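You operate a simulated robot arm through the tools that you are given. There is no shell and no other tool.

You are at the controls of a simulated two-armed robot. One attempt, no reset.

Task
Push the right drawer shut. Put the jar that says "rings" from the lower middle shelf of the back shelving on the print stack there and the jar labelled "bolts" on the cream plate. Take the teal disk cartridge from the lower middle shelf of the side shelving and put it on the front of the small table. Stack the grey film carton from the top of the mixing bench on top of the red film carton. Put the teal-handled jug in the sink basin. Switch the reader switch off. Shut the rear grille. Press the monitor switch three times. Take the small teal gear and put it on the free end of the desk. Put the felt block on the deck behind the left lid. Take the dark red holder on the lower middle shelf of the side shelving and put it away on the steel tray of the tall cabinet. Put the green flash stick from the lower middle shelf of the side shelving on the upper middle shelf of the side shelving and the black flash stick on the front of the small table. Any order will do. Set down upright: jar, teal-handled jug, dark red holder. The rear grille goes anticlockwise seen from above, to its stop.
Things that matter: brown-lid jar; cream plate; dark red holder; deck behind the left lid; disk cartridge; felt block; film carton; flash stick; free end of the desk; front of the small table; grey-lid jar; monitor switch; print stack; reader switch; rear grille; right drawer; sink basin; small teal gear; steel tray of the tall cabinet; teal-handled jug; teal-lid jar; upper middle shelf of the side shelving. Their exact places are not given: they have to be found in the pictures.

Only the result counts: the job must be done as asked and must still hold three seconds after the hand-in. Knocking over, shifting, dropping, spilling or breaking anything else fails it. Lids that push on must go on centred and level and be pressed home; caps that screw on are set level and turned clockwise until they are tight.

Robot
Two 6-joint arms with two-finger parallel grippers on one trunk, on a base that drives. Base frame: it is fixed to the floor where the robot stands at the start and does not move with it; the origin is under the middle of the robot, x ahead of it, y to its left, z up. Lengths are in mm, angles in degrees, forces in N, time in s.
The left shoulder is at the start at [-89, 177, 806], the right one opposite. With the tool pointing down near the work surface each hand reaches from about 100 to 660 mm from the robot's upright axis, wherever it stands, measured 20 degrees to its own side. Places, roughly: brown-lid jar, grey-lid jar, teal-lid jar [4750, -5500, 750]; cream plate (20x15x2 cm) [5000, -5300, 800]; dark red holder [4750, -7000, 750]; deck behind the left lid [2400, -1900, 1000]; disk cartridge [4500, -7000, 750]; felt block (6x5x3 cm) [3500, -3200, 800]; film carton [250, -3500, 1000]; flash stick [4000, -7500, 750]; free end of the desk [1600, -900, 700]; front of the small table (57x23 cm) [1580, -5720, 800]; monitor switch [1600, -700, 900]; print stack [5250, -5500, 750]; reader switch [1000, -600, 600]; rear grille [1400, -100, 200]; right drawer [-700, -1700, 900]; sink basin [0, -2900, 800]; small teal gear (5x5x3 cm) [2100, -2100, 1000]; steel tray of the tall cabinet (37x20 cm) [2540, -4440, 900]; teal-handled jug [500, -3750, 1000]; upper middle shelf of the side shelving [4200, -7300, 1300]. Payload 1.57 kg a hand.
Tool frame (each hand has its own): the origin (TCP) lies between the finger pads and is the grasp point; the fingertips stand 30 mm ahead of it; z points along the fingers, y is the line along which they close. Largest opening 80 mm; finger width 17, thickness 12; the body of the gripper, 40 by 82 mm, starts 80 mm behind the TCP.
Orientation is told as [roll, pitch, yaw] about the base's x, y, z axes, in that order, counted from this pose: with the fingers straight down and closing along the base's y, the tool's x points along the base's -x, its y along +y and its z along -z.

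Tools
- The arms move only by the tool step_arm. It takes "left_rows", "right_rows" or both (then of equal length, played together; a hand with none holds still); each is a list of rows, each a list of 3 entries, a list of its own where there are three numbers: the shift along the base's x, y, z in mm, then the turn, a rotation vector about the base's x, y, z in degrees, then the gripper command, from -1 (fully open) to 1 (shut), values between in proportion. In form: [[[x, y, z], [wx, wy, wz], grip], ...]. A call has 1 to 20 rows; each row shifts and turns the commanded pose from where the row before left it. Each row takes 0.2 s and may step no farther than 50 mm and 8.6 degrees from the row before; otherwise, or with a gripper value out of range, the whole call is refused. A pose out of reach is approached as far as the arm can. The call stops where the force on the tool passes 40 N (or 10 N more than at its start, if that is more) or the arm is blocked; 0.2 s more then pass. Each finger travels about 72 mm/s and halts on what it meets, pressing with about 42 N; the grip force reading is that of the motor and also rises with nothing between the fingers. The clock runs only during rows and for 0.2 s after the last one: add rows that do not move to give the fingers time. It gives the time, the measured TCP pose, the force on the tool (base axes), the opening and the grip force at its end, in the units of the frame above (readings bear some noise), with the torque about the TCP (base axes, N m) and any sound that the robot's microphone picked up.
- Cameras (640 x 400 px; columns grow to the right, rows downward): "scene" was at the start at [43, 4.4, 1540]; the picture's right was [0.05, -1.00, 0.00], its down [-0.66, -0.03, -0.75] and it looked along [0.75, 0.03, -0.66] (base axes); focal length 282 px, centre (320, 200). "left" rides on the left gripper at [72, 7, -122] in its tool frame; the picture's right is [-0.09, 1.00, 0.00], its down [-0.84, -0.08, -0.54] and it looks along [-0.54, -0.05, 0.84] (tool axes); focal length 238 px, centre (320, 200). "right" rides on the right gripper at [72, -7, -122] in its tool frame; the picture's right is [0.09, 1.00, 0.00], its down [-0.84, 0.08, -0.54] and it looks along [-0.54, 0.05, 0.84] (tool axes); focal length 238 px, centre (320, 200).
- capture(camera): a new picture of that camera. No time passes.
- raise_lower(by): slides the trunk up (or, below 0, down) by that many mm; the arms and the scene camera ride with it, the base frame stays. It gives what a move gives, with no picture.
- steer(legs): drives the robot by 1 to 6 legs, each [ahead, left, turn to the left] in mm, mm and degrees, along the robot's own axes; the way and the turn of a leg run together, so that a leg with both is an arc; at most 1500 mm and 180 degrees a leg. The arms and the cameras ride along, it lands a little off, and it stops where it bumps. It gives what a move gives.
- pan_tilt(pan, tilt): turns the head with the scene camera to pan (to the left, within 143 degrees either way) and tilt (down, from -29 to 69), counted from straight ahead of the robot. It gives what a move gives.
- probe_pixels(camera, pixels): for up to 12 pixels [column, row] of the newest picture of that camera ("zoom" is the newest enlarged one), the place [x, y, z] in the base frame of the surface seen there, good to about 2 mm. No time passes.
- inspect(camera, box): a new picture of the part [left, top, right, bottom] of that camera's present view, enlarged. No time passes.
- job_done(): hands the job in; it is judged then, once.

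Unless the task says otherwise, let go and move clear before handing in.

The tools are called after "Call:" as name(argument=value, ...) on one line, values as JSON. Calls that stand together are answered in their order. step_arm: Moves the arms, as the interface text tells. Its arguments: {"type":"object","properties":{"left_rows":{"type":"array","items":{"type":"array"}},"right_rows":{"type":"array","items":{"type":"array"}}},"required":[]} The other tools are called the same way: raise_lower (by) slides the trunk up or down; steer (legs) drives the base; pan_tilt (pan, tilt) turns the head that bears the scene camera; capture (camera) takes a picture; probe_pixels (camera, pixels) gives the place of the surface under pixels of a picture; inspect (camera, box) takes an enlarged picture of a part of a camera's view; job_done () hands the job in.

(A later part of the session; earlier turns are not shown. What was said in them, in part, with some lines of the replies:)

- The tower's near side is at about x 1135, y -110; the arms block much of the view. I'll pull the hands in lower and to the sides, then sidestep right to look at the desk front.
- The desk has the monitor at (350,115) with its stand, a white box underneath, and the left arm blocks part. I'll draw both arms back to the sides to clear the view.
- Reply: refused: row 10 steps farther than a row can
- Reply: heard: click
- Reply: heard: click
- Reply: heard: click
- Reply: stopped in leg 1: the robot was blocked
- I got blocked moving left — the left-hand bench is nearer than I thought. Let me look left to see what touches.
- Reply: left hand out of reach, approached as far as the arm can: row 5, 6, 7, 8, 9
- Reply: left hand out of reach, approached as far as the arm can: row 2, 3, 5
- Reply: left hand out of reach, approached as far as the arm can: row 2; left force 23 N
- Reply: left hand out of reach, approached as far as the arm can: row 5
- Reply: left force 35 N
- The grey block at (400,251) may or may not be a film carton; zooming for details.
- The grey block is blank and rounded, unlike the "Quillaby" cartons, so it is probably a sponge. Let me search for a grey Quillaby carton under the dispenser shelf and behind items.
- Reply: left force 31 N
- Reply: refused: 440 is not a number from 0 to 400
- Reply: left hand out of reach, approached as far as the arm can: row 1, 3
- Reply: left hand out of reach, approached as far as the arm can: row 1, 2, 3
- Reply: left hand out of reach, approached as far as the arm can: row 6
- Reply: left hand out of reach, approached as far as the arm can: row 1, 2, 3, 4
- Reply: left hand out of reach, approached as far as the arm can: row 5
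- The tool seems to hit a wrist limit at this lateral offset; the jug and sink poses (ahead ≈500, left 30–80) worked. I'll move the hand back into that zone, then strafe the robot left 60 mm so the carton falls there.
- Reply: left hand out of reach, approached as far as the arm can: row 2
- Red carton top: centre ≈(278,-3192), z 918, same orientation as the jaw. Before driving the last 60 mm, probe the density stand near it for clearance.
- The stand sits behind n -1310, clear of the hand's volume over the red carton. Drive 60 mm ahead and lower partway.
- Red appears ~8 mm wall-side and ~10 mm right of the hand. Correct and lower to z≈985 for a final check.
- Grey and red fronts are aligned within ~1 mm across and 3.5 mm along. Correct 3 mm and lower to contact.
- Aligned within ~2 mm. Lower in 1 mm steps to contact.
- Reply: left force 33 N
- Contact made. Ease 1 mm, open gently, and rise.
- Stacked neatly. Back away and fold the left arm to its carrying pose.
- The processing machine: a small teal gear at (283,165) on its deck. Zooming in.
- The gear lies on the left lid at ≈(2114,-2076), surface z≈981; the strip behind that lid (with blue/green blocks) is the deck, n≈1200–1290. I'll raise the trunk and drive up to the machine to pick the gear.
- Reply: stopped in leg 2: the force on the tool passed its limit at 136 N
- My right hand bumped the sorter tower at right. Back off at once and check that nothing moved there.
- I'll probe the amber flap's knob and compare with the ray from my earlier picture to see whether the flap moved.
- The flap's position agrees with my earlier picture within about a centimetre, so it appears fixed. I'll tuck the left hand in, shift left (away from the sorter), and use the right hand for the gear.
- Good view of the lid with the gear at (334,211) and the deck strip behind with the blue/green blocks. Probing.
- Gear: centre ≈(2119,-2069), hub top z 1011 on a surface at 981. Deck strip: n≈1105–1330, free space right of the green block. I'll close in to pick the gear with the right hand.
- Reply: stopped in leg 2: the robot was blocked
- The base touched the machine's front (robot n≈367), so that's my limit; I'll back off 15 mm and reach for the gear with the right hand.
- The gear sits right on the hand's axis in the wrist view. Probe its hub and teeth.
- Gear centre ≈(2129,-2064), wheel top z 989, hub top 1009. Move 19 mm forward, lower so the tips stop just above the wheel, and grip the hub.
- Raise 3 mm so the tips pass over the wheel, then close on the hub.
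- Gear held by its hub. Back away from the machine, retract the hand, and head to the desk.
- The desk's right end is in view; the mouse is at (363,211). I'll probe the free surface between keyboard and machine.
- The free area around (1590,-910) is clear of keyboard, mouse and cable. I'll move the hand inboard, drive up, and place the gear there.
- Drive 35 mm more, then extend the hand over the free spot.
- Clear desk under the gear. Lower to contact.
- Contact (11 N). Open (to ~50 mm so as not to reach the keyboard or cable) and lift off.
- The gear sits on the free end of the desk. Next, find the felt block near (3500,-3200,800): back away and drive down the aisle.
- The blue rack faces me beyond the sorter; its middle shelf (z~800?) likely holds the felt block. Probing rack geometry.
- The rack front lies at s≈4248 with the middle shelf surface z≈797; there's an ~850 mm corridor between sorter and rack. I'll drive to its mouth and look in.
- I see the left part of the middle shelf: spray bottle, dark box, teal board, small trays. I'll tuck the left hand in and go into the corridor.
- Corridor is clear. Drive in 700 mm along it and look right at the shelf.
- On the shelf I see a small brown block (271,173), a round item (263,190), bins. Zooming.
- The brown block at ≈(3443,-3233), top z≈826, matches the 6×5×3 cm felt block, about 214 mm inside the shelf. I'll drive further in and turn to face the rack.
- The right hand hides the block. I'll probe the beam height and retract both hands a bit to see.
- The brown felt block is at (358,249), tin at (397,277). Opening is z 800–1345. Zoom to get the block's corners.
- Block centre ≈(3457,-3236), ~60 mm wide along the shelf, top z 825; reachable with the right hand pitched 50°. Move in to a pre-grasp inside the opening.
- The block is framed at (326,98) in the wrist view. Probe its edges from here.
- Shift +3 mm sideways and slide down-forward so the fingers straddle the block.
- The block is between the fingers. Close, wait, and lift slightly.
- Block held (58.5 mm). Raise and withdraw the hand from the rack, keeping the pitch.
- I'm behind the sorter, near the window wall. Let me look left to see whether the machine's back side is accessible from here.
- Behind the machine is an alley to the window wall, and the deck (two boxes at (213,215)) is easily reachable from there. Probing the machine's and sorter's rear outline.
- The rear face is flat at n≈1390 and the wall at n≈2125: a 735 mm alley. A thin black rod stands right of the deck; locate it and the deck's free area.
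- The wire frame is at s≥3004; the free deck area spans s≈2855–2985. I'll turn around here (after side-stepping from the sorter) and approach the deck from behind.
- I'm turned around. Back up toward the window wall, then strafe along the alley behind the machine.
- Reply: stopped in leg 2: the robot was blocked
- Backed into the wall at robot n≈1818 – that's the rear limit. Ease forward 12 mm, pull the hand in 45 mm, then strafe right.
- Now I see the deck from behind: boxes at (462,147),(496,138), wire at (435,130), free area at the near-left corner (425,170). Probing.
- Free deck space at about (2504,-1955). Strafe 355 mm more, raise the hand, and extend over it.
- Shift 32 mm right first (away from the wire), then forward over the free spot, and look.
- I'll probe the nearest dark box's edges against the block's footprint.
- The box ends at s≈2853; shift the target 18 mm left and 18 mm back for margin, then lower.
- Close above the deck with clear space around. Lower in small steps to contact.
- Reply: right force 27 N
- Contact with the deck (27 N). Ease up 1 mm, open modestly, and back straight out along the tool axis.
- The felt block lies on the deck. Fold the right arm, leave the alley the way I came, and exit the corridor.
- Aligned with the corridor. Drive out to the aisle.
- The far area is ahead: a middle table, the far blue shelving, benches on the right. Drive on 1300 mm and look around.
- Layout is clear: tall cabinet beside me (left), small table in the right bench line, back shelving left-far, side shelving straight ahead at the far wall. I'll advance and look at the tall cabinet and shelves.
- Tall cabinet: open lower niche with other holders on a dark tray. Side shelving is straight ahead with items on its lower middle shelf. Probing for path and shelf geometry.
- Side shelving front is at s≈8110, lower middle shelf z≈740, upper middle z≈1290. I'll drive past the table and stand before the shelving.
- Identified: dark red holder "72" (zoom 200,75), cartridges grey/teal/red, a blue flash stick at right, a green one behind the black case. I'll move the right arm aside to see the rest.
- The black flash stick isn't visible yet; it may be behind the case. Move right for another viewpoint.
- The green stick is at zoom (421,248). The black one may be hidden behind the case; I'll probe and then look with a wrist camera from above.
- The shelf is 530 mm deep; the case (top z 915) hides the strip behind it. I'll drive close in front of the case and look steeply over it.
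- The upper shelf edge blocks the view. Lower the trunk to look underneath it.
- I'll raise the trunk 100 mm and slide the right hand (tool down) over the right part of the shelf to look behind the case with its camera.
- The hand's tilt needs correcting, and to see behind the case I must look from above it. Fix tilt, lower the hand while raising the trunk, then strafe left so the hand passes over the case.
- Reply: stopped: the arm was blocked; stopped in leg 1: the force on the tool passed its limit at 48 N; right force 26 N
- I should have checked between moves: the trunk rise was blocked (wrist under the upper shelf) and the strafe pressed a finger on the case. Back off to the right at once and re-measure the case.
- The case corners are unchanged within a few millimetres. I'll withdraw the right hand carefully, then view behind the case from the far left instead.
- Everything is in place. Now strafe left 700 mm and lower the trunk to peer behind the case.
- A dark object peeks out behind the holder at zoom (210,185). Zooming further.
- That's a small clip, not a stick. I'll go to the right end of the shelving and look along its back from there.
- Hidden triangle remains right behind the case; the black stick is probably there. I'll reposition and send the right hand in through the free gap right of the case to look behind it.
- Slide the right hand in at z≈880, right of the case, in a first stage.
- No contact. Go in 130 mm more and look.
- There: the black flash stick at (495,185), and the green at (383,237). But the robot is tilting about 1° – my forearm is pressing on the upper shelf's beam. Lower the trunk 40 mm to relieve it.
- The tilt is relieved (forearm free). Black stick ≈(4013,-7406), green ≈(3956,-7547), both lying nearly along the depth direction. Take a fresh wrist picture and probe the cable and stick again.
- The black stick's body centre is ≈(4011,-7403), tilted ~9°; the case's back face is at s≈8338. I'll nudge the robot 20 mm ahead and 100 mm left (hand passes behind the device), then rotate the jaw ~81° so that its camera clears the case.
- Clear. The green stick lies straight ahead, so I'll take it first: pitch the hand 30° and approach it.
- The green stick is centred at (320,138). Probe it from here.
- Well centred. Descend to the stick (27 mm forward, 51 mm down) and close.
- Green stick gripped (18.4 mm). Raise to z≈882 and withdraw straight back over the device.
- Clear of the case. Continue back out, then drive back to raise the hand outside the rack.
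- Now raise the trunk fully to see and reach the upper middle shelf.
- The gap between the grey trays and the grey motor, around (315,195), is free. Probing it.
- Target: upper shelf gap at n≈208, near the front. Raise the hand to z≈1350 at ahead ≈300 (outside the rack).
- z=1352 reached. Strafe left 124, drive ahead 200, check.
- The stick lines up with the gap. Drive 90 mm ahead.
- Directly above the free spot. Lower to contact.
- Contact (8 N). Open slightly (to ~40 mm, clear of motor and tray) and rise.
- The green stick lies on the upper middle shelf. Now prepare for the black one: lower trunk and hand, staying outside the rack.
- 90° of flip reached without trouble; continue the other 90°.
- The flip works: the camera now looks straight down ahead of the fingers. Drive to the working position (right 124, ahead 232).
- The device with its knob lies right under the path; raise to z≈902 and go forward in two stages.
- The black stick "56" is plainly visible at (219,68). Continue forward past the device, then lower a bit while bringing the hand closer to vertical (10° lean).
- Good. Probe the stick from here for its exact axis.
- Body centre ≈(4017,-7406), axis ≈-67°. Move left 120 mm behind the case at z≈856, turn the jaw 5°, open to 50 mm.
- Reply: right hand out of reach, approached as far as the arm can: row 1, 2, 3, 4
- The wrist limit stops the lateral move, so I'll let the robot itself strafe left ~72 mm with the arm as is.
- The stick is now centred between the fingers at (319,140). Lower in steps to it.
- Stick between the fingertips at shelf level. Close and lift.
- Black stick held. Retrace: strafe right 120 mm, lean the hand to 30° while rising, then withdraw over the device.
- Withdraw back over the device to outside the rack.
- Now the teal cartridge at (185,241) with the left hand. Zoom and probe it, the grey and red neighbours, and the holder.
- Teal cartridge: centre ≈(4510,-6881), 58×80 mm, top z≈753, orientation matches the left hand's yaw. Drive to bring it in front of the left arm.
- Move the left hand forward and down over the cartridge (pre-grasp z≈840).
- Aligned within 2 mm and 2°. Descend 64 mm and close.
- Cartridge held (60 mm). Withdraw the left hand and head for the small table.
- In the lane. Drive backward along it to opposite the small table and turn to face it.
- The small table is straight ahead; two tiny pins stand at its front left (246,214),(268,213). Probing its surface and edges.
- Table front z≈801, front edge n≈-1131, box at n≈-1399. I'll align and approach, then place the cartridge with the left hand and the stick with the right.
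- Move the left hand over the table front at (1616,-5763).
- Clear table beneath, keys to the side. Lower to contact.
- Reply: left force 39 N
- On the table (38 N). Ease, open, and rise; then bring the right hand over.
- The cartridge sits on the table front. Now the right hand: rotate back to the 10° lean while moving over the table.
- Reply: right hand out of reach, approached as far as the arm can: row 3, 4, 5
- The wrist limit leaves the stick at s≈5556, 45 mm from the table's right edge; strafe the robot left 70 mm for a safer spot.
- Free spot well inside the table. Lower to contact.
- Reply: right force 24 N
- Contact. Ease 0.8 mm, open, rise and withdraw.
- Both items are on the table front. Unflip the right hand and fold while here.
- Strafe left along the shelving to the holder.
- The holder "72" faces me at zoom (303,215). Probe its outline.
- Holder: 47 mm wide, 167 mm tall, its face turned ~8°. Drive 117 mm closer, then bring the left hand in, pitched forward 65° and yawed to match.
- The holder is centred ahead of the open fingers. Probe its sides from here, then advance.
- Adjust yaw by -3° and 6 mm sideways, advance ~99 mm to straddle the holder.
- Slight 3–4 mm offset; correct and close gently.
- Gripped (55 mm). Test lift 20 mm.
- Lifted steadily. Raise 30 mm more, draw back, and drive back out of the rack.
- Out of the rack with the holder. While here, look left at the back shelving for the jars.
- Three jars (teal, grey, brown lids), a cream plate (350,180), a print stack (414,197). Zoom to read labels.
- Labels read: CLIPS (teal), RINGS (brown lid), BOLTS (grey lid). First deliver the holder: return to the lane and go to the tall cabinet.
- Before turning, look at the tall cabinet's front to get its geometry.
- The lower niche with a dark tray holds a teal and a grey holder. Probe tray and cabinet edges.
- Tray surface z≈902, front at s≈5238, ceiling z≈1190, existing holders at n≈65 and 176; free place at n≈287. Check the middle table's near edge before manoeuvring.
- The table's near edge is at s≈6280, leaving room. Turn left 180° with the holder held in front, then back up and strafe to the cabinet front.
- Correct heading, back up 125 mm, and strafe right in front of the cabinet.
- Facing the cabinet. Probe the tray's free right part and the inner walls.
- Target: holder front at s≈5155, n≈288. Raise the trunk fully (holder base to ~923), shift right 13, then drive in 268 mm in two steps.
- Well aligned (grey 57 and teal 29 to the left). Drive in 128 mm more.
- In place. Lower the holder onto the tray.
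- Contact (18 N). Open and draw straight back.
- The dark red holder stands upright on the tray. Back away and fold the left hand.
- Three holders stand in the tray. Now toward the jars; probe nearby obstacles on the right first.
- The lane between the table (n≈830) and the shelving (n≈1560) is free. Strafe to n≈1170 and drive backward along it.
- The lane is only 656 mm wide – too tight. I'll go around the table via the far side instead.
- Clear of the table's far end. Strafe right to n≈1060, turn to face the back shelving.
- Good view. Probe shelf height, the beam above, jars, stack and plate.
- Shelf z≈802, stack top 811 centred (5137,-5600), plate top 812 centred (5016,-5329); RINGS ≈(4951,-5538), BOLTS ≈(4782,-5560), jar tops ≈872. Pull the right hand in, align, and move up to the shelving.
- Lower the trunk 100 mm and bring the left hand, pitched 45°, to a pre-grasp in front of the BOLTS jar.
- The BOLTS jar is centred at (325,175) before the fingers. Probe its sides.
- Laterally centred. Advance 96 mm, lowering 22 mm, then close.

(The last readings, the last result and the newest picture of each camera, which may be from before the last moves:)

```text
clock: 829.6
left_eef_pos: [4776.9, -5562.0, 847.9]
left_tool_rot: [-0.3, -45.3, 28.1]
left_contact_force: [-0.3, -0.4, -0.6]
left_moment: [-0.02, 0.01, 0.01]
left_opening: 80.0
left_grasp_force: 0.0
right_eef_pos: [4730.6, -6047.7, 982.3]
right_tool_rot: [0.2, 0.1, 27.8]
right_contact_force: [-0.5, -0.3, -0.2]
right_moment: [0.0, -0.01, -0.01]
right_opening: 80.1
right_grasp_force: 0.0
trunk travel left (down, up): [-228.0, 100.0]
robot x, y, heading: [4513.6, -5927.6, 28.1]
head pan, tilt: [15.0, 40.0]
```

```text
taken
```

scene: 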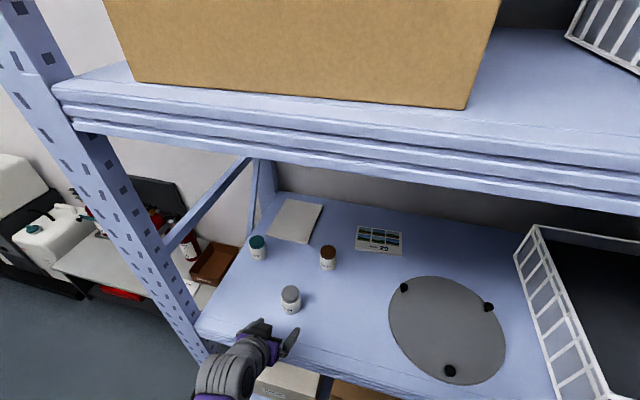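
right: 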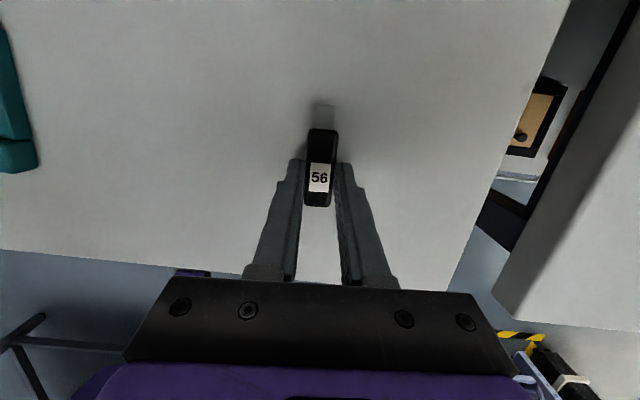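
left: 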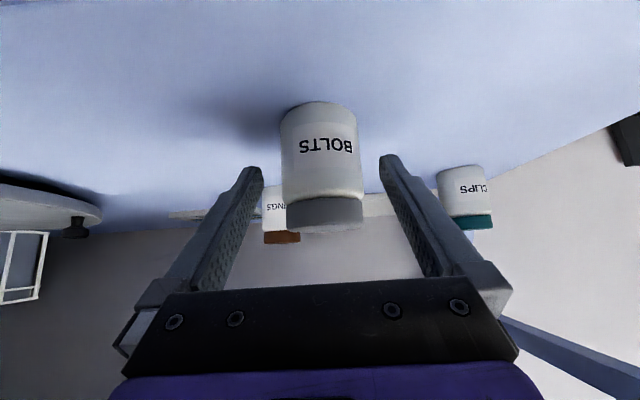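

Jar between the fingers, centred. Close gently and lift a little.

Call:
step_arm(left_rows=[[[0, 0, 0], [0, 0, 0], -0.5], [[0, 0, 0], [0, 0, 0], -0.2], [[0, 0, 0], [0, 0, 0], 0.1], [[0, 0, 0], [0, 0, 0], 0.4], [[0, 0, 0], [0, 0, 0], 0.6], [[0, 0, 0], [0, 0, 0], 0.6]])

Call:
step_arm(left_rows=[[[0, 0, 6], [0, 0, 0], 0.6], [[0, 0, 10], [0, 0, 0], 0.6], [[0, 0, 14], [0, 0, 0], 0.6], [[0, 0, 0], [0, 0, 0], 0.6]])

Call:
capture(camera="left")

Call:
inspect(camera="scene", box=[200, 180, 440, 360])

```text
clock: 831.0
left_eef_pos: [4778.6, -5561.5, 847.9]
left_tool_rot: [-0.3, -45.1, 28.1]
left_contact_force: [-0.3, -0.7, 0.2]
left_moment: [0.01, 0.08, -0.02]
left_opening: 48.2
left_grasp_force: 42.0
right_eef_pos: [4729.9, -6046.5, 982.0]
right_tool_rot: [0.1, 0.2, 27.8]
right_contact_force: [0.1, 0.4, 0.0]
right_moment: [-0.04, 0.0, 0.01]
right_opening: 80.1
right_grasp_force: 0.0
trunk travel left (down, up): [-228.0, 100.0]
robot x, y, heading: [4514.2, -5930.5, 27.8]
head pan, tilt: [15.0, 40.0]
```

```text
clock: 832.0
left_eef_pos: [4779.1, -5563.2, 877.9]
left_tool_rot: [-0.4, -45.2, 28.1]
left_contact_force: [0.4, -0.5, -1.8]
left_moment: [0.04, 0.0, -0.01]
left_opening: 48.5
left_grasp_force: 42.1
right_eef_pos: [4730.2, -6046.7, 982.3]
right_tool_rot: [0.1, 0.2, 27.8]
right_contact_force: [-0.5, -1.4, 0.1]
right_moment: [0.02, -0.02, 0.02]
right_opening: 79.9
right_grasp_force: 0.2
trunk travel left (down, up): [-228.0, 100.0]
robot x, y, heading: [4512.9, -5927.6, 27.9]
head pan, tilt: [15.0, 40.0]
```

```text
taken
```

left: 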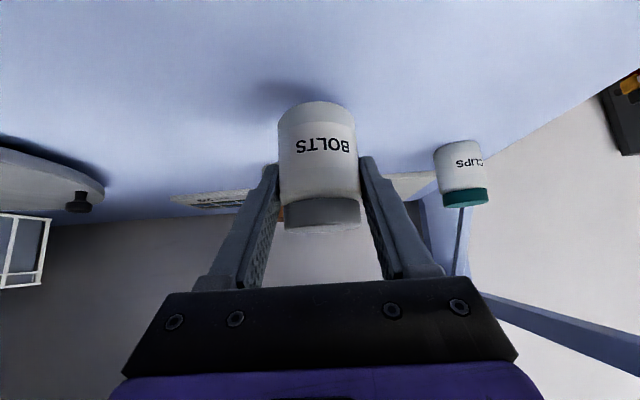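

```text
2.22 times, centred on (320, 270) of scene
```

zoom: 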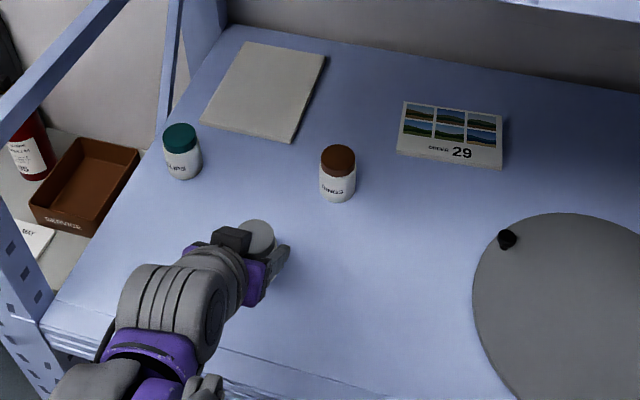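

The BOLTS jar is held upright. Raise to z≈920 and carry it over the near part of the cream plate.

Call:
step_arm(left_rows=[[[0, 0, 22], [0, 0, 0], 0.6], [[0, 0, 20], [0, 0, 0], 0.6], [[25.9, 27.7, 0], [0, 0, 0], 0.6], [[25.9, 27.7, 0], [0, 0, 0], 0.6], [[25.9, 27.7, 0], [0, 0, 0], 0.6], [[25.9, 27.7, 0], [0, 0, 0], 0.6], [[0, 0, 0], [0, 0, 0], 0.6]])

Call:
capture(camera="scene")

```text
clock: 833.6
left_eef_pos: [4884.1, -5449.2, 922.5]
left_tool_rot: [-0.4, -45.1, 28.1]
left_contact_force: [-0.3, -0.5, -0.5]
left_moment: [-0.01, 0.0, 0.0]
left_opening: 48.2
left_grasp_force: 42.2
right_eef_pos: [4729.8, -6047.9, 982.1]
right_tool_rot: [0.0, 0.1, 27.8]
right_contact_force: [0.7, 0.8, 0.2]
right_moment: [-0.01, -0.03, -0.04]
right_opening: 80.2
right_grasp_force: 0.0
trunk travel left (down, up): [-228.0, 100.0]
robot x, y, heading: [4510.5, -5924.1, 28.1]
head pan, tilt: [15.0, 40.0]
```

```text
taken
```

scene: 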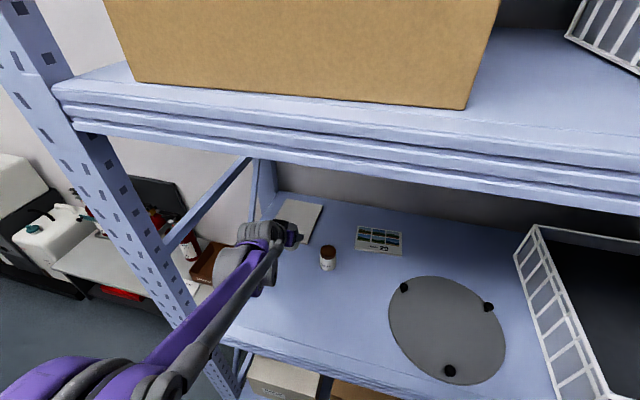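

Free so far. Continue to above the plate.

Call:
step_arm(left_rows=[[[25.5, 26.9, 0], [0, 0, 0], 0.6], [[25.5, 26.9, 0], [0, 0, 0], 0.6], [[25.5, 26.9, 0], [0, 0, 0], 0.6], [[25.5, 26.7, 0], [0, 0, 0], 0.6], [[0, 0, 0], [0, 0, 0], 0.6]])

Call:
capture(camera="left")

Call:
inspect(camera="scene", box=[200, 160, 420, 300])

```text
clock: 834.8
left_eef_pos: [4982.6, -5344.5, 920.4]
left_tool_rot: [-0.2, -45.2, 28.1]
left_contact_force: [-0.1, 0.5, -1.3]
left_moment: [0.01, 0.02, -0.05]
left_opening: 48.3
left_grasp_force: 42.2
right_eef_pos: [4729.7, -6047.6, 982.1]
right_tool_rot: [0.1, 0.1, 27.9]
right_contact_force: [0.6, 0.1, -0.3]
right_moment: [0.03, 0.04, 0.01]
right_opening: 80.2
right_grasp_force: 0.0
trunk travel left (down, up): [-228.0, 100.0]
robot x, y, heading: [4515.4, -5927.9, 27.9]
head pan, tilt: [15.0, 40.0]
```

```text
taken
```

left: 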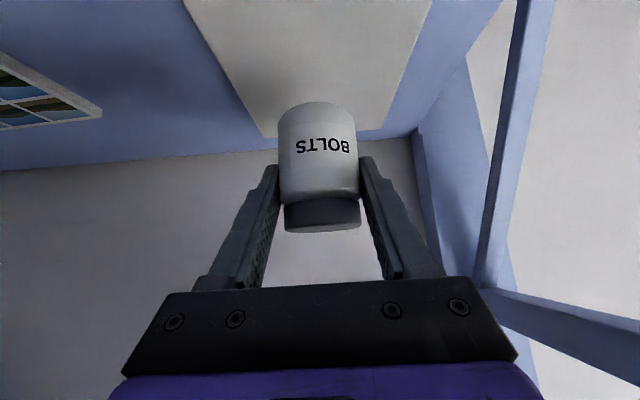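

```text
2.86 times, centred on (310, 230) of scene
```

zoom: 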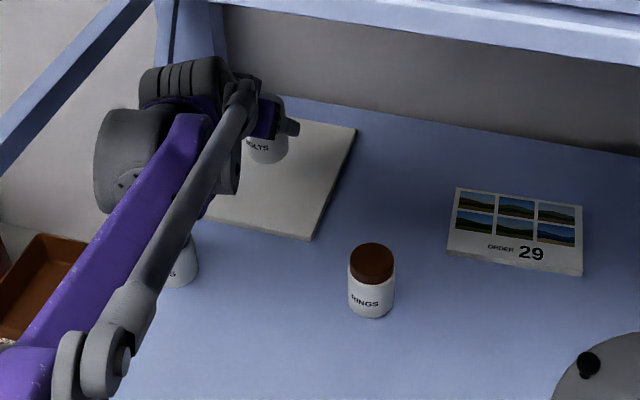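

The jar hovers over the plate. Lower in stages.

Call:
step_arm(left_rows=[[[0, 0, -18], [0, 0, 0], 0.6], [[0, 0, -18], [0, 0, 0], 0.6], [[0, 0, -14], [0, 0, 0], 0.6], [[0, 0, -5], [0, 0, 0], 0.6], [[0, 0, 0], [0, 0, 0], 0.6]])

Call:
capture(camera="left")

```text
clock: 836.0
left_eef_pos: [4983.5, -5342.7, 864.3]
left_tool_rot: [-0.2, -45.3, 28.1]
left_contact_force: [0.3, 0.9, -2.2]
left_moment: [0.01, 0.02, 0.01]
left_opening: 48.1
left_grasp_force: 41.8
right_eef_pos: [4731.7, -6048.2, 982.2]
right_tool_rot: [0.1, 0.2, 27.8]
right_contact_force: [-0.5, -0.4, -0.1]
right_moment: [-0.03, 0.02, 0.05]
right_opening: 80.0
right_grasp_force: 0.0
trunk travel left (down, up): [-228.0, 100.0]
robot x, y, heading: [4511.4, -5928.7, 27.9]
head pan, tilt: [15.0, 40.0]
```

```text
taken
```

left: 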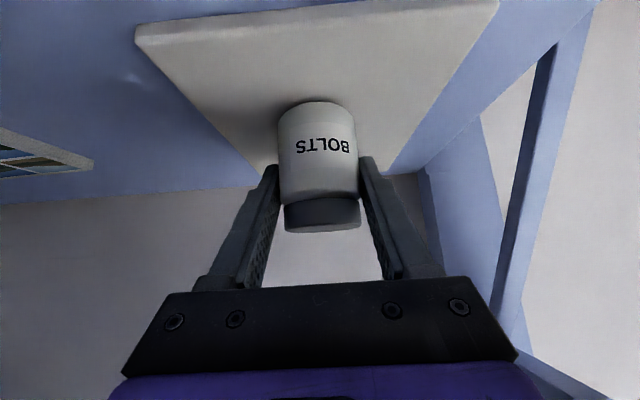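

Call:
step_arm(left_rows=[[[0, 0, -1.5], [0, 0, 0], 0.6], [[0, 0, -1.5], [0, 0, 0], 0.6], [[0, 0, 0], [0, 0, 0], 0.6]])

Call:
step_arm(left_rows=[[[0, 0, -1], [0, 0, 0], 0.6], [[0, 0, -1], [0, 0, 0], 0.6], [[0, 0, 0], [0, 0, 0], 0.6]])

Call:
step_arm(left_rows=[[[0, 0, -1], [0, 0, 0], 0.6], [[0, 0, 0], [0, 0, 0], 0.6]])

```text
clock: 836.8
left_eef_pos: [4983.7, -5343.6, 861.9]
left_tool_rot: [-0.3, -45.3, 28.1]
left_contact_force: [-0.2, -0.6, -2.2]
left_moment: [-0.03, 0.01, 0.01]
left_opening: 48.1
left_grasp_force: 41.6
right_eef_pos: [4731.0, -6047.0, 982.5]
right_tool_rot: [0.1, 0.2, 27.8]
right_contact_force: [0.2, -0.4, -0.3]
right_moment: [-0.02, 0.02, 0.01]
right_opening: 79.6
right_grasp_force: 0.1
trunk travel left (down, up): [-228.0, 100.0]
robot x, y, heading: [4513.6, -5928.1, 27.9]
head pan, tilt: [15.0, 40.0]
```

```text
clock: 837.6
left_eef_pos: [4985.5, -5343.3, 860.9]
left_tool_rot: [-0.3, -45.2, 28.1]
left_contact_force: [0.1, -1.0, -2.0]
left_moment: [-0.01, 0.0, -0.03]
left_opening: 48.3
left_grasp_force: 41.6
right_eef_pos: [4731.1, -6047.7, 983.0]
right_tool_rot: [0.2, 0.1, 27.8]
right_contact_force: [-0.1, 0.1, 0.0]
right_moment: [0.03, -0.04, 0.01]
right_opening: 80.0
right_grasp_force: 0.0
trunk travel left (down, up): [-228.0, 100.0]
robot x, y, heading: [4514.0, -5928.0, 28.4]
head pan, tilt: [15.0, 40.0]
```

```text
clock: 838.2
left_eef_pos: [4985.2, -5343.4, 858.9]
left_tool_rot: [-0.3, -45.2, 28.2]
left_contact_force: [0.6, 0.1, -1.0]
left_moment: [0.02, 0.0, -0.03]
left_opening: 48.2
left_grasp_force: 42.0
right_eef_pos: [4730.4, -6046.5, 982.0]
right_tool_rot: [0.1, 0.1, 27.8]
right_contact_force: [-0.8, 0.2, 0.9]
right_moment: [-0.05, 0.0, -0.03]
right_opening: 80.1
right_grasp_force: 0.0
trunk travel left (down, up): [-228.0, 100.0]
robot x, y, heading: [4512.5, -5928.8, 28.2]
head pan, tilt: [15.0, 40.0]
```

Call:
step_arm(left_rows=[[[0, 0, -1], [0, 0, 0], 0.6], [[0, 0, 0], [0, 0, 0], 0.6]])

Call:
step_arm(left_rows=[[[0, 0, -1], [0, 0, 0], 0.6], [[0, 0, 0], [0, 0, 0], 0.6]])

Call:
step_arm(left_rows=[[[0, 0, -1], [0, 0, 0], 0.6], [[0, 0, 0], [0, 0, 0], 0.6]])

```text
clock: 838.8
left_eef_pos: [4984.6, -5342.1, 859.8]
left_tool_rot: [-0.2, -45.2, 28.1]
left_contact_force: [-0.5, 0.0, -2.3]
left_moment: [0.03, -0.01, 0.05]
left_opening: 48.4
left_grasp_force: 42.1
right_eef_pos: [4730.3, -6048.5, 981.2]
right_tool_rot: [0.1, 0.2, 27.7]
right_contact_force: [-0.3, 0.1, 0.3]
right_moment: [-0.06, 0.01, -0.02]
right_opening: 80.0
right_grasp_force: 0.1
trunk travel left (down, up): [-228.0, 100.0]
robot x, y, heading: [4510.9, -5926.9, 28.0]
head pan, tilt: [15.0, 40.0]
```

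```text
clock: 839.4
left_eef_pos: [4985.4, -5343.4, 858.7]
left_tool_rot: [-0.2, -45.3, 28.0]
left_contact_force: [3.0, 2.5, 11.9]
left_moment: [0.24, 0.02, -0.02]
left_opening: 48.3
left_grasp_force: 41.9
right_eef_pos: [4730.7, -6047.5, 981.2]
right_tool_rot: [0.1, 0.1, 27.7]
right_contact_force: [0.2, 0.2, -0.7]
right_moment: [0.0, 0.02, 0.0]
right_opening: 80.1
right_grasp_force: 0.0
trunk travel left (down, up): [-228.0, 100.0]
robot x, y, heading: [4515.2, -5930.3, 28.2]
head pan, tilt: [15.0, 40.0]
```

```text
clock: 840.0
left_eef_pos: [4984.5, -5343.7, 858.2]
left_tool_rot: [-0.2, -45.4, 28.1]
left_contact_force: [6.5, 8.7, 27.1]
left_moment: [0.4, -0.09, -0.04]
left_opening: 48.4
left_grasp_force: 41.7
right_eef_pos: [4729.8, -6047.2, 983.2]
right_tool_rot: [0.1, 0.1, 27.8]
right_contact_force: [0.6, 0.5, -0.5]
right_moment: [0.0, 0.02, 0.03]
right_opening: 80.1
right_grasp_force: 0.1
trunk travel left (down, up): [-228.0, 100.0]
robot x, y, heading: [4513.6, -5928.7, 27.8]
head pan, tilt: [15.0, 40.0]
```

Contact on the plate. Ease, open, retreat along the tool axis.

Call:
step_arm(left_rows=[[[0, 0, 1], [0, 0, 0], 0.6], [[0, 0, 0], [0, 0, 0], -0.4], [[0, 0, 0], [0, 0, 0], -0.7], [[0, 0, 0], [0, 0, 0], -0.8], [[-6.2, -3.4, 7], [0, 0, 0], -0.8], [[-15.6, -8.4, 17.7], [0, 0, 0], -0.8], [[-22, -12, 25], [0, 0, 0], -0.8], [[-22, -12, 15], [0, 0, 0], -0.8], [[0, 0, 0], [0, 0, 0], -0.8]])

Call:
capture(camera="left")

Call:
inspect(camera="scene", box=[200, 160, 420, 300])

```text
clock: 842.0
left_eef_pos: [4920.3, -5378.7, 922.7]
left_tool_rot: [-0.3, -45.3, 28.3]
left_contact_force: [0.1, 0.5, -0.8]
left_moment: [0.0, -0.03, 0.0]
left_opening: 71.9
left_grasp_force: 0.1
right_eef_pos: [4730.5, -6047.8, 982.5]
right_tool_rot: [0.1, 0.1, 27.7]
right_contact_force: [1.1, 0.2, 0.0]
right_moment: [0.0, -0.03, 0.0]
right_opening: 79.9
right_grasp_force: 0.1
trunk travel left (down, up): [-228.0, 100.0]
robot x, y, heading: [4508.6, -5927.5, 27.9]
head pan, tilt: [15.0, 40.0]
```

```text
taken
```

left: 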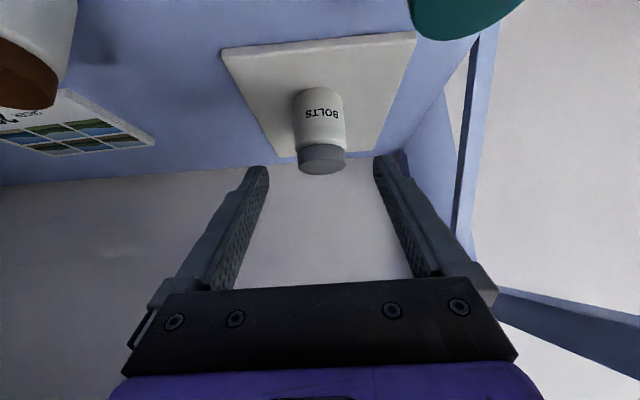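

```text
2.86 times, centred on (310, 230) of scene
```

zoom: 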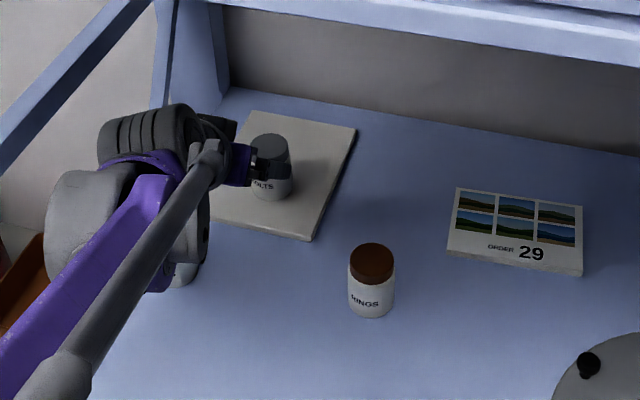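

BOLTS stands on the plate. Now move the hand (above jar height) to a pre-grasp for RINGS.

Call:
step_arm(left_rows=[[[-20, -20, 0], [0, 0, 0], -1], [[-16, -40, 0], [0, 0, 0], -1], [[-11, -41, 0], [0, 0, 0], -1], [[-6, -41, 0], [0, 0, 0], -1], [[-4, -41, 0], [0, 0, 0], -1], [[0, -24, -20], [0, 0, 0], -1], [[0, 0, -25], [0, 0, 0], -1], [[0, 0, 0], [0, 0, 0], -1]])

Call:
capture(camera="left")

```text
clock: 843.8
left_eef_pos: [4865.2, -5589.8, 877.2]
left_tool_rot: [-0.2, -45.1, 28.1]
left_contact_force: [0.0, 1.0, 0.0]
left_moment: [-0.03, 0.01, 0.0]
left_opening: 80.1
left_grasp_force: 0.1
right_eef_pos: [4730.1, -6046.6, 982.5]
right_tool_rot: [0.1, 0.1, 27.7]
right_contact_force: [-0.7, -0.2, 0.1]
right_moment: [0.0, -0.01, -0.01]
right_opening: 80.0
right_grasp_force: 0.1
trunk travel left (down, up): [-228.0, 100.0]
robot x, y, heading: [4512.1, -5929.9, 28.0]
head pan, tilt: [15.0, 40.0]
```

```text
taken
```

left: 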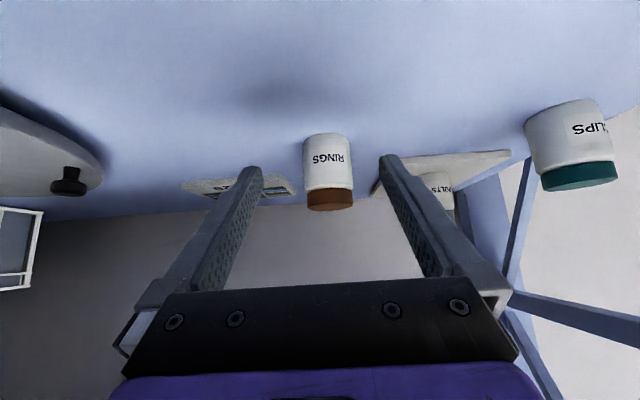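

Call:
probe_pixels(camera="left", pixels=[[306, 165], [349, 162], [328, 160], [328, 142], [330, 200], [313, 190], [348, 190], [256, 172], [388, 162], [560, 150]])

```text
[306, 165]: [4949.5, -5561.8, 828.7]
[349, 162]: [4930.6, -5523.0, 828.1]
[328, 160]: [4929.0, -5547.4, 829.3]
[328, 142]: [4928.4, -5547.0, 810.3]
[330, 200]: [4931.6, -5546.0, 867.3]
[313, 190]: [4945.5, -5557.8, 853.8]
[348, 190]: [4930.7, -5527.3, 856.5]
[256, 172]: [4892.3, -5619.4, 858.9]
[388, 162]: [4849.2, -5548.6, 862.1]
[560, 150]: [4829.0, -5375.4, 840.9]
```

Shift 4.5 mm left and advance 99 mm (29 mm down) to straddle RINGS, then close.

Call:
step_arm(left_rows=[[[28.4, 16.8, -10], [0, 0, 0], -1], [[28.4, 16.8, -10], [0, 0, 0], -1], [[28.5, 16.9, -9], [0, 0, 0], -1], [[0, 0, 0], [0, 0, 0], -1]])

Call:
capture(camera="left")

```text
clock: 844.8
left_eef_pos: [4950.3, -5535.0, 848.5]
left_tool_rot: [-0.3, -45.2, 28.1]
left_contact_force: [0.5, 0.0, 0.4]
left_moment: [-0.02, 0.0, 0.02]
left_opening: 80.0
left_grasp_force: 0.1
right_eef_pos: [4730.1, -6047.9, 981.4]
right_tool_rot: [0.1, 0.1, 27.8]
right_contact_force: [-0.4, 0.1, -0.4]
right_moment: [-0.02, 0.0, -0.01]
right_opening: 80.0
right_grasp_force: 0.1
trunk travel left (down, up): [-228.0, 100.0]
robot x, y, heading: [4511.2, -5927.0, 27.9]
head pan, tilt: [15.0, 40.0]
```

```text
taken
```

left: 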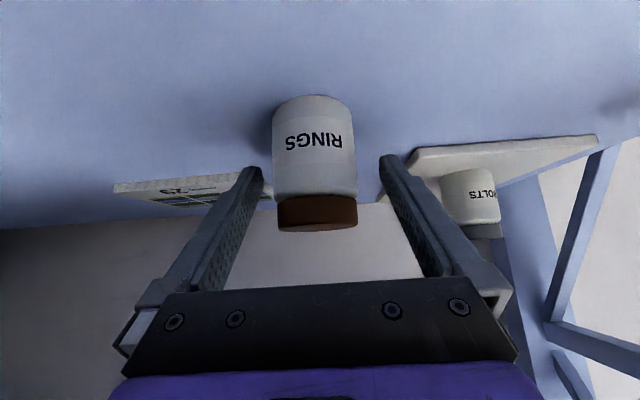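

Slightly off (≈3 mm); correct and close.

Call:
step_arm(left_rows=[[[1.5, -2.9, 0], [0, 0, 0], -1], [[0, 0, 0], [0, 0, 0], -0.5], [[0, 0, 0], [0, 0, 0], -0.2], [[0, 0, 0], [0, 0, 0], 0.1], [[0, 0, 0], [0, 0, 0], 0.4], [[0, 0, 0], [0, 0, 0], 0.6], [[0, 0, 0], [0, 0, 0], 0.6]])

Call:
step_arm(left_rows=[[[0, 0, 6], [0, 0, 0], 0.6], [[0, 0, 10], [0, 0, 0], 0.6], [[0, 0, 18], [0, 0, 0], 0.6], [[0, 0, 20], [0, 0, 0], 0.6], [[0, 0, 0], [0, 0, 0], 0.6]])

Call:
capture(camera="left")

Call:
inspect(camera="scene", box=[200, 160, 420, 300])

```text
clock: 846.4
left_eef_pos: [4951.7, -5539.7, 847.3]
left_tool_rot: [-0.3, -45.3, 28.1]
left_contact_force: [0.1, 0.8, 1.5]
left_moment: [0.07, 0.04, -0.01]
left_opening: 48.4
left_grasp_force: 41.8
right_eef_pos: [4730.7, -6047.8, 983.2]
right_tool_rot: [0.2, 0.2, 27.7]
right_contact_force: [-0.2, -0.2, 0.3]
right_moment: [-0.01, -0.02, -0.01]
right_opening: 80.0
right_grasp_force: 0.1
trunk travel left (down, up): [-228.0, 100.0]
robot x, y, heading: [4512.7, -5927.6, 28.2]
head pan, tilt: [15.0, 40.0]
```

```text
clock: 847.6
left_eef_pos: [4948.2, -5538.1, 899.5]
left_tool_rot: [-0.3, -45.1, 28.2]
left_contact_force: [1.1, -0.3, -1.3]
left_moment: [-0.02, -0.02, -0.02]
left_opening: 48.5
left_grasp_force: 42.3
right_eef_pos: [4729.6, -6047.7, 981.4]
right_tool_rot: [0.1, 0.2, 27.8]
right_contact_force: [-0.7, 0.3, 1.2]
right_moment: [0.07, 0.02, -0.01]
right_opening: 80.3
right_grasp_force: 0.1
trunk travel left (down, up): [-228.0, 100.0]
robot x, y, heading: [4512.1, -5930.2, 28.0]
head pan, tilt: [15.0, 40.0]
```

```text
taken
```

left: 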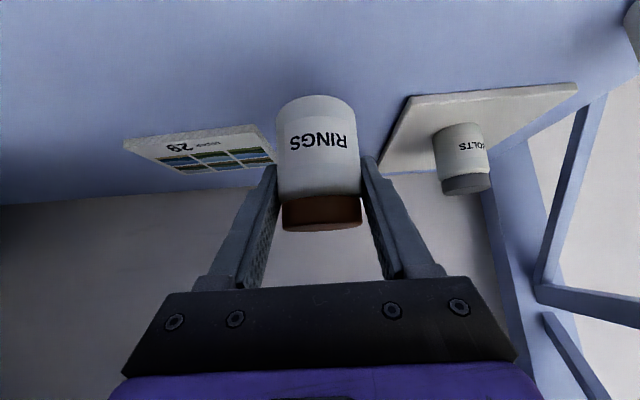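

```text
2.86 times, centred on (310, 230) of scene
```

zoom: 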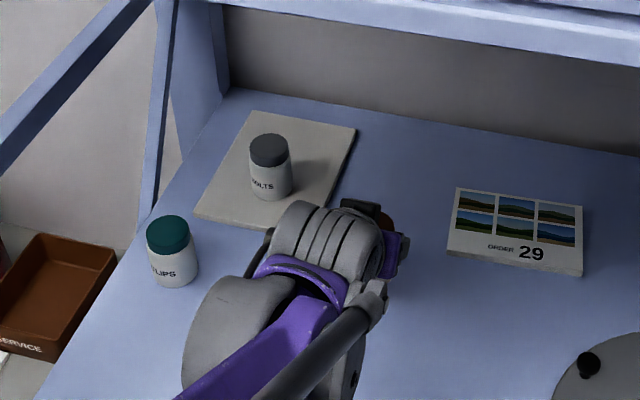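

RINGS held upright. Carry it over the centre of the print stack.

Call:
step_arm(left_rows=[[[37.8, -12.4, 2], [0, 0, 0], 0.6], [[37.8, -12.4, 2], [0, 0, 0], 0.6], [[37.8, -12.4, 0], [0, 0, 0], 0.6], [[37.8, -12.4, 0], [0, 0, 0], 0.6], [[37.6, -12.3, 0], [0, 0, 0], 0.6], [[0, 0, 0], [0, 0, 0], 0.6]])

Call:
capture(camera="left")

Call:
inspect(camera="scene", box=[260, 160, 480, 300])

```text
clock: 849.0
left_eef_pos: [5138.8, -5602.0, 903.9]
left_tool_rot: [-0.3, -45.1, 28.1]
left_contact_force: [0.1, -0.9, -1.6]
left_moment: [-0.02, -0.02, 0.01]
left_opening: 48.7
left_grasp_force: 42.1
right_eef_pos: [4729.7, -6047.1, 982.9]
right_tool_rot: [0.1, 0.1, 27.9]
right_contact_force: [-0.7, 0.2, -0.5]
right_moment: [-0.03, -0.01, -0.02]
right_opening: 80.1
right_grasp_force: 0.1
trunk travel left (down, up): [-228.0, 100.0]
robot x, y, heading: [4511.5, -5925.5, 28.1]
head pan, tilt: [15.0, 40.0]
```

```text
taken
```

left: 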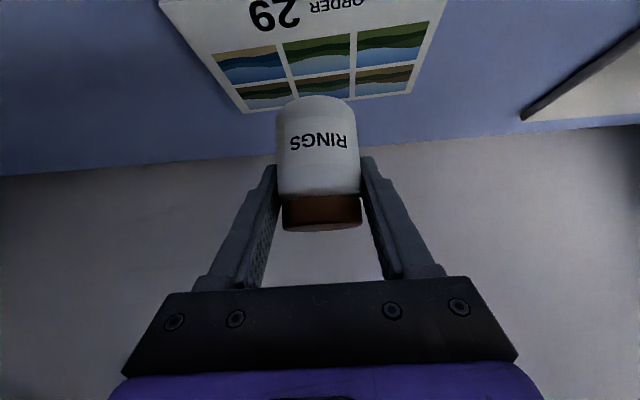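

```text
2.86 times, centred on (370, 230) of scene
```

zoom: 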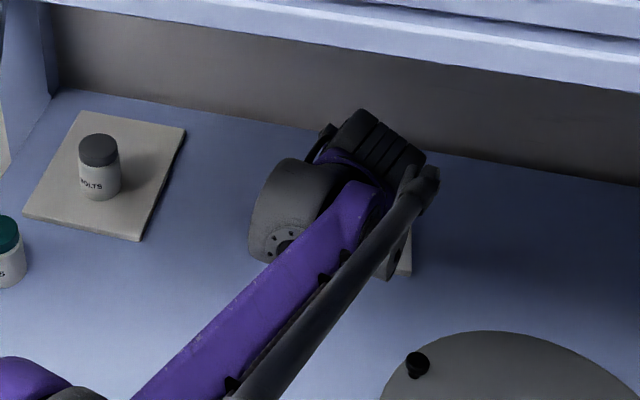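

Verify the stack's outline from this view before lowering.

Call:
probe_pixels(camera="left", pixels=[[243, 108], [408, 90], [190, 40], [440, 10], [350, 40], [270, 10], [420, 60]])

```text
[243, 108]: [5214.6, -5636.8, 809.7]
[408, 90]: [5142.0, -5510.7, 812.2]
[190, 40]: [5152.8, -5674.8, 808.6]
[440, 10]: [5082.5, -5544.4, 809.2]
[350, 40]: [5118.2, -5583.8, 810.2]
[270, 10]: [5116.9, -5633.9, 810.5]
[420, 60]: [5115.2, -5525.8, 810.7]
```

The stack's centre coincides with the jar. Lower in stages.

Call:
step_arm(left_rows=[[[0, 0, -16], [0, 0, 0], 0.6], [[0, 0, -16], [0, 0, 0], 0.6], [[0, 0, -10], [0, 0, 0], 0.6], [[0, 0, 0], [0, 0, 0], 0.6]])

Call:
capture(camera="left")

Call:
step_arm(left_rows=[[[0, 0, -1.5], [0, 0, 0], 0.6], [[0, 0, -1], [0, 0, 0], 0.6], [[0, 0, 0], [0, 0, 0], 0.6]])

```text
clock: 850.0
left_eef_pos: [5137.9, -5602.2, 862.9]
left_tool_rot: [-0.3, -45.2, 28.2]
left_contact_force: [0.0, -0.1, -1.7]
left_moment: [-0.02, -0.01, 0.0]
left_opening: 48.8
left_grasp_force: 41.8
right_eef_pos: [4730.9, -6047.2, 982.5]
right_tool_rot: [0.1, 0.1, 27.8]
right_contact_force: [0.8, 0.2, 0.7]
right_moment: [0.03, 0.0, 0.0]
right_opening: 80.1
right_grasp_force: 0.1
trunk travel left (down, up): [-228.0, 100.0]
robot x, y, heading: [4515.2, -5926.2, 27.7]
head pan, tilt: [15.0, 40.0]
```

```text
taken
```

left: 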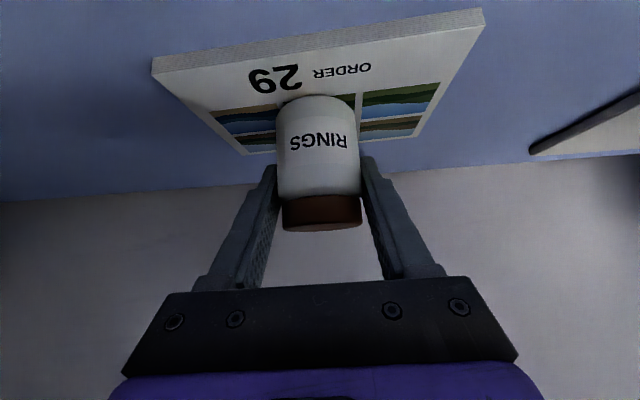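

```text
clock: 850.8
left_eef_pos: [5138.2, -5601.3, 861.9]
left_tool_rot: [-0.4, -45.2, 28.1]
left_contact_force: [0.5, 0.0, -1.0]
left_moment: [-0.02, 0.0, 0.0]
left_opening: 48.4
left_grasp_force: 41.9
right_eef_pos: [4731.3, -6046.7, 981.7]
right_tool_rot: [0.0, 0.2, 27.8]
right_contact_force: [0.3, -0.7, 0.4]
right_moment: [0.02, 0.0, 0.03]
right_opening: 79.8
right_grasp_force: 0.1
trunk travel left (down, up): [-228.0, 100.0]
robot x, y, heading: [4515.5, -5928.2, 28.0]
head pan, tilt: [15.0, 40.0]
```

Call:
step_arm(left_rows=[[[0, 0, -1.2], [0, 0, 0], 0.6], [[0, 0, -1.2], [0, 0, 0], 0.6], [[0, 0, 0], [0, 0, 0], 0.6]])

Call:
step_arm(left_rows=[[[0, 0, -1], [0, 0, 0], 0.6], [[0, 0, 0], [0, 0, 0], 0.6]])

Call:
step_arm(left_rows=[[[0, 0, -1], [0, 0, 0], 0.6], [[0, 0, 0], [0, 0, 0], 0.6]])

Call:
step_arm(left_rows=[[[0, 0, -1], [0, 0, 0], 0.6], [[0, 0, 0], [0, 0, 0], 0.6]])

```text
clock: 851.6
left_eef_pos: [5138.2, -5600.9, 857.7]
left_tool_rot: [-0.3, -45.2, 28.2]
left_contact_force: [-0.1, 0.4, -1.7]
left_moment: [0.0, 0.02, 0.03]
left_opening: 48.4
left_grasp_force: 42.0
right_eef_pos: [4730.9, -6048.1, 983.6]
right_tool_rot: [0.0, 0.2, 27.9]
right_contact_force: [0.4, 0.0, -0.3]
right_moment: [-0.01, 0.02, 0.01]
right_opening: 80.1
right_grasp_force: 0.1
trunk travel left (down, up): [-228.0, 100.0]
robot x, y, heading: [4512.9, -5930.5, 28.0]
head pan, tilt: [15.0, 40.0]
```

```text
clock: 852.2
left_eef_pos: [5137.5, -5601.3, 858.4]
left_tool_rot: [-0.2, -45.3, 28.1]
left_contact_force: [1.0, -0.8, 5.8]
left_moment: [0.06, 0.08, 0.02]
left_opening: 48.9
left_grasp_force: 41.9
right_eef_pos: [4729.4, -6049.1, 980.3]
right_tool_rot: [0.0, 0.1, 27.8]
right_contact_force: [-0.4, -0.2, -0.2]
right_moment: [-0.02, 0.01, 0.01]
right_opening: 80.1
right_grasp_force: 0.1
trunk travel left (down, up): [-228.0, 100.0]
robot x, y, heading: [4513.5, -5930.3, 28.0]
head pan, tilt: [15.0, 40.0]
```

```text
clock: 852.8
left_eef_pos: [5137.7, -5601.8, 858.8]
left_tool_rot: [-0.2, -45.3, 28.1]
left_contact_force: [5.4, 1.7, 15.0]
left_moment: [0.26, 0.02, -0.1]
left_opening: 48.9
left_grasp_force: 41.8
right_eef_pos: [4730.9, -6049.0, 982.1]
right_tool_rot: [0.0, 0.1, 27.8]
right_contact_force: [-0.3, 0.5, 0.5]
right_moment: [0.03, -0.01, 0.0]
right_opening: 80.0
right_grasp_force: 0.1
trunk travel left (down, up): [-228.0, 100.0]
robot x, y, heading: [4515.4, -5929.4, 28.1]
head pan, tilt: [15.0, 40.0]
```

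```text
clock: 853.4
left_eef_pos: [5136.0, -5600.2, 857.6]
left_tool_rot: [-0.3, -45.5, 28.2]
left_contact_force: [8.7, 3.0, 26.8]
left_moment: [0.34, 0.02, -0.04]
left_opening: 48.5
left_grasp_force: 41.9
right_eef_pos: [4729.9, -6048.1, 981.9]
right_tool_rot: [0.0, 0.1, 27.8]
right_contact_force: [0.2, -0.7, -0.2]
right_moment: [0.0, 0.01, 0.02]
right_opening: 79.8
right_grasp_force: 0.1
trunk travel left (down, up): [-228.0, 100.0]
robot x, y, heading: [4510.7, -5930.3, 28.1]
head pan, tilt: [15.0, 40.0]
```

Contact on the stack. Ease 1 mm, open, and retreat along the tool axis.

Call:
step_arm(left_rows=[[[0, 0, 1], [0, 0, 0], 0.6], [[0, 0, 0], [0, 0, 0], -0.4], [[0, 0, 0], [0, 0, 0], -0.7], [[0, 0, 0], [0, 0, 0], -0.8], [[-6.2, -3.4, 7], [0, 0, 0], -0.8], [[-15.6, -8.4, 17.7], [0, 0, 0], -0.8], [[-22, -12, 25], [0, 0, 0], -0.8], [[-22, -12, 15], [0, 0, 0], -0.8], [[0, 0, 0], [0, 0, 0], -0.8]])

Call:
capture(camera="left")

Call:
inspect(camera="scene", box=[220, 160, 440, 300])

```text
clock: 855.4
left_eef_pos: [5071.2, -5636.1, 921.0]
left_tool_rot: [-0.3, -45.3, 28.0]
left_contact_force: [-0.4, 0.5, -0.2]
left_moment: [-0.01, -0.01, -0.02]
left_opening: 71.9
left_grasp_force: 0.0
right_eef_pos: [4730.9, -6047.2, 982.9]
right_tool_rot: [0.2, 0.2, 27.9]
right_contact_force: [0.3, -0.4, -0.5]
right_moment: [0.0, -0.01, 0.01]
right_opening: 79.9
right_grasp_force: 0.0
trunk travel left (down, up): [-228.0, 100.0]
robot x, y, heading: [4511.8, -5927.3, 27.9]
head pan, tilt: [15.0, 40.0]
```

```text
taken
```

left: 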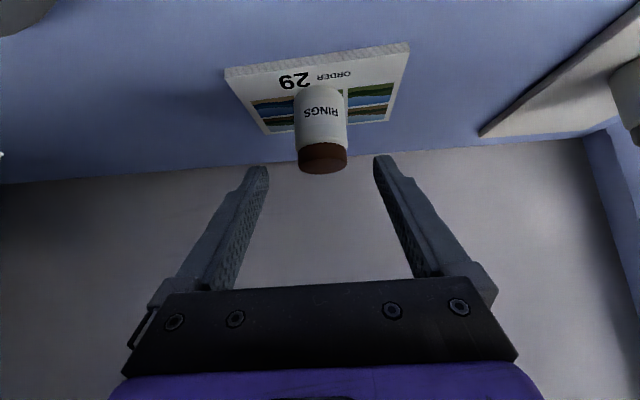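

```text
2.86 times, centred on (330, 230) of scene
```

zoom: 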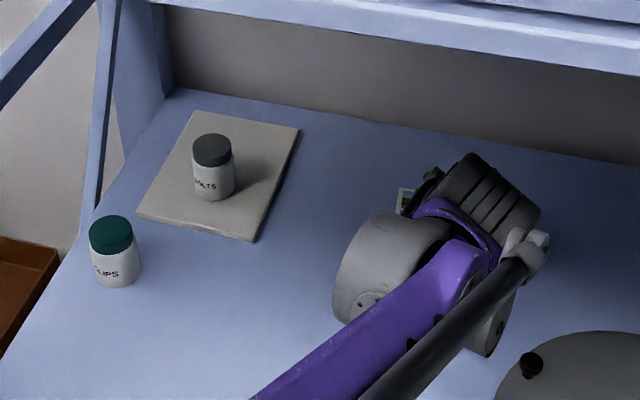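

RINGS stands on the print stack. Withdraw the hand and back away, then check everything.

Call:
step_arm(left_rows=[[[-35, -18.6, 0], [0, 0, 0], -0.8], [[-35, -18.6, 0], [0, 0, 0], -0.8], [[-35, -18.6, 0], [0, 0, 0], -0.8], [[-35, -18.6, 0], [0, 0, 0], -0.8], [[-35, -18.6, 0], [0, 0, 0], -0.8], [[-35, -18.6, 0], [0, 0, 0], -0.8], [[-35, -18.6, 0], [0, 0, 0], -0.8], [[0, 0, 0], [0, 0, 0], -0.8]])

Call:
steer(legs=[[-200, 0, 0]])

Call:
capture(camera="scene")

Call:
inspect(camera="scene", box=[220, 160, 420, 300])

```text
clock: 857.2
left_eef_pos: [4827.4, -5765.3, 921.9]
left_tool_rot: [-0.3, -45.2, 28.2]
left_contact_force: [0.5, 0.3, -0.5]
left_moment: [0.0, 0.0, 0.03]
left_opening: 72.0
left_grasp_force: 0.1
right_eef_pos: [4731.5, -6047.0, 981.8]
right_tool_rot: [0.1, 0.2, 27.8]
right_contact_force: [0.1, 0.3, 0.4]
right_moment: [0.0, 0.02, 0.0]
right_opening: 80.2
right_grasp_force: 0.1
trunk travel left (down, up): [-228.0, 100.0]
robot x, y, heading: [4516.5, -5926.2, 27.9]
head pan, tilt: [15.0, 40.0]
```

```text
clock: 858.9
left_eef_pos: [4649.7, -5861.5, 922.6]
left_tool_rot: [-0.3, -45.2, 27.9]
left_contact_force: [0.1, -0.5, -0.4]
left_moment: [0.0, 0.0, -0.03]
left_opening: 71.9
left_grasp_force: 0.1
right_eef_pos: [4551.1, -6143.9, 980.9]
right_tool_rot: [0.2, 0.1, 27.4]
right_contact_force: [0.5, -0.4, 0.2]
right_moment: [0.04, -0.03, -0.01]
right_opening: 80.0
right_grasp_force: 0.0
trunk travel left (down, up): [-228.0, 100.0]
robot x, y, heading: [4334.6, -6024.3, 27.5]
head pan, tilt: [15.0, 40.0]
```

```text
taken
```

scene: 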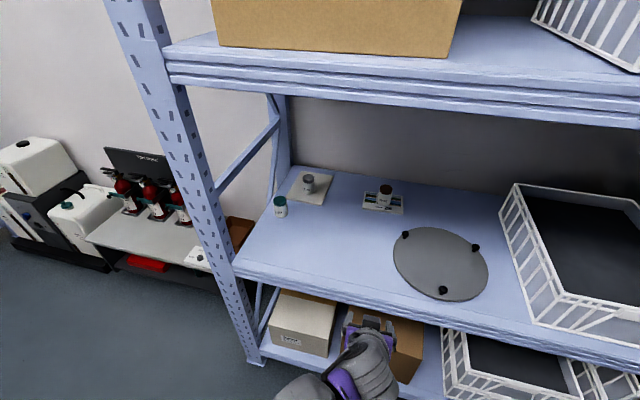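

```text
2.86 times, centred on (320, 230) of scene
```

zoom: 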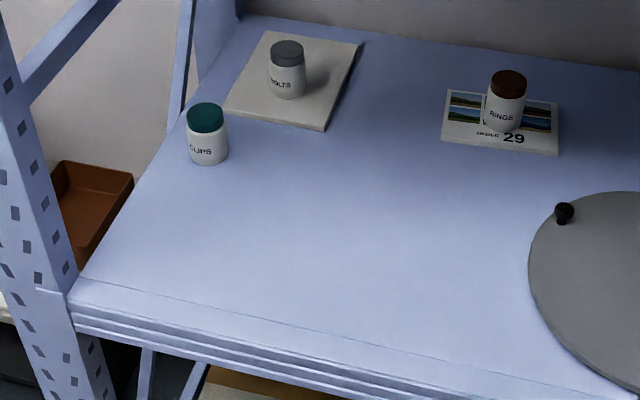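

All jobs are done. RINGS stands on the print stack and BOLTS on the cream plate at zoom (505,100) and (287,68). Earlier pictures showed every other item in place, and both hands are clear, so I'm handing in.

Call:
job_done()

```text
The job is handed in.
```

I finished every item on the list and handed the job in; the result of the judging hasn't come back to me. Both hands were clear of everything at hand-in.

- **Right drawer:** pushed shut. The face measured level with its neighbour within a few millimetres.
- **Jars:** "rings" (brown lid) is on the print stack and "bolts" (grey lid) is on the cream plate. Both are upright.
- **Small table:** the teal disk cartridge and the black flash stick are on its front.
- **Film cartons:** the grey carton sits squarely on the red one.
- **Jug:** the teal-handled jug stands upright in the sink basin.
- **Reader:** switched off; its light is out.
- **Rear grille:** closed to its stop and parallel with the front grille.
- **Monitor switch:** pressed three times, with a click each time. The monitor ended switched off.
- **Small teal gear:** on the free end of the desk, between the keyboard and the mouse cable.
- **Felt block:** on the deck behind the left lid. I took the brown block on the blue rack, which matched the stated size and place.
- **Dark red holder:** upright on the steel tray of the tall cabinet, beside the two holders already there.
- **Green flash stick:** on the upper middle shelf of the side shelving.

I bumped four things along the way:

- **Sorter guard:** the right hand hit the amber guard on the machine's sorter with about 136 N. Against my earlier picture it was unmoved to within about a centimetre, which is as close as I could check.
- **Black case:** a finger pressed the case on the side shelving with about 48 N. Its corners measured within a few millimetres of where they were.
- **Left bench:** the robot was stopped by the bench near the start. The items on it looked the same as before.
- **Side shelving:** a forearm pressed up against the upper shelf beam until I lowered the trunk. Nothing on the shelves appeared moved.
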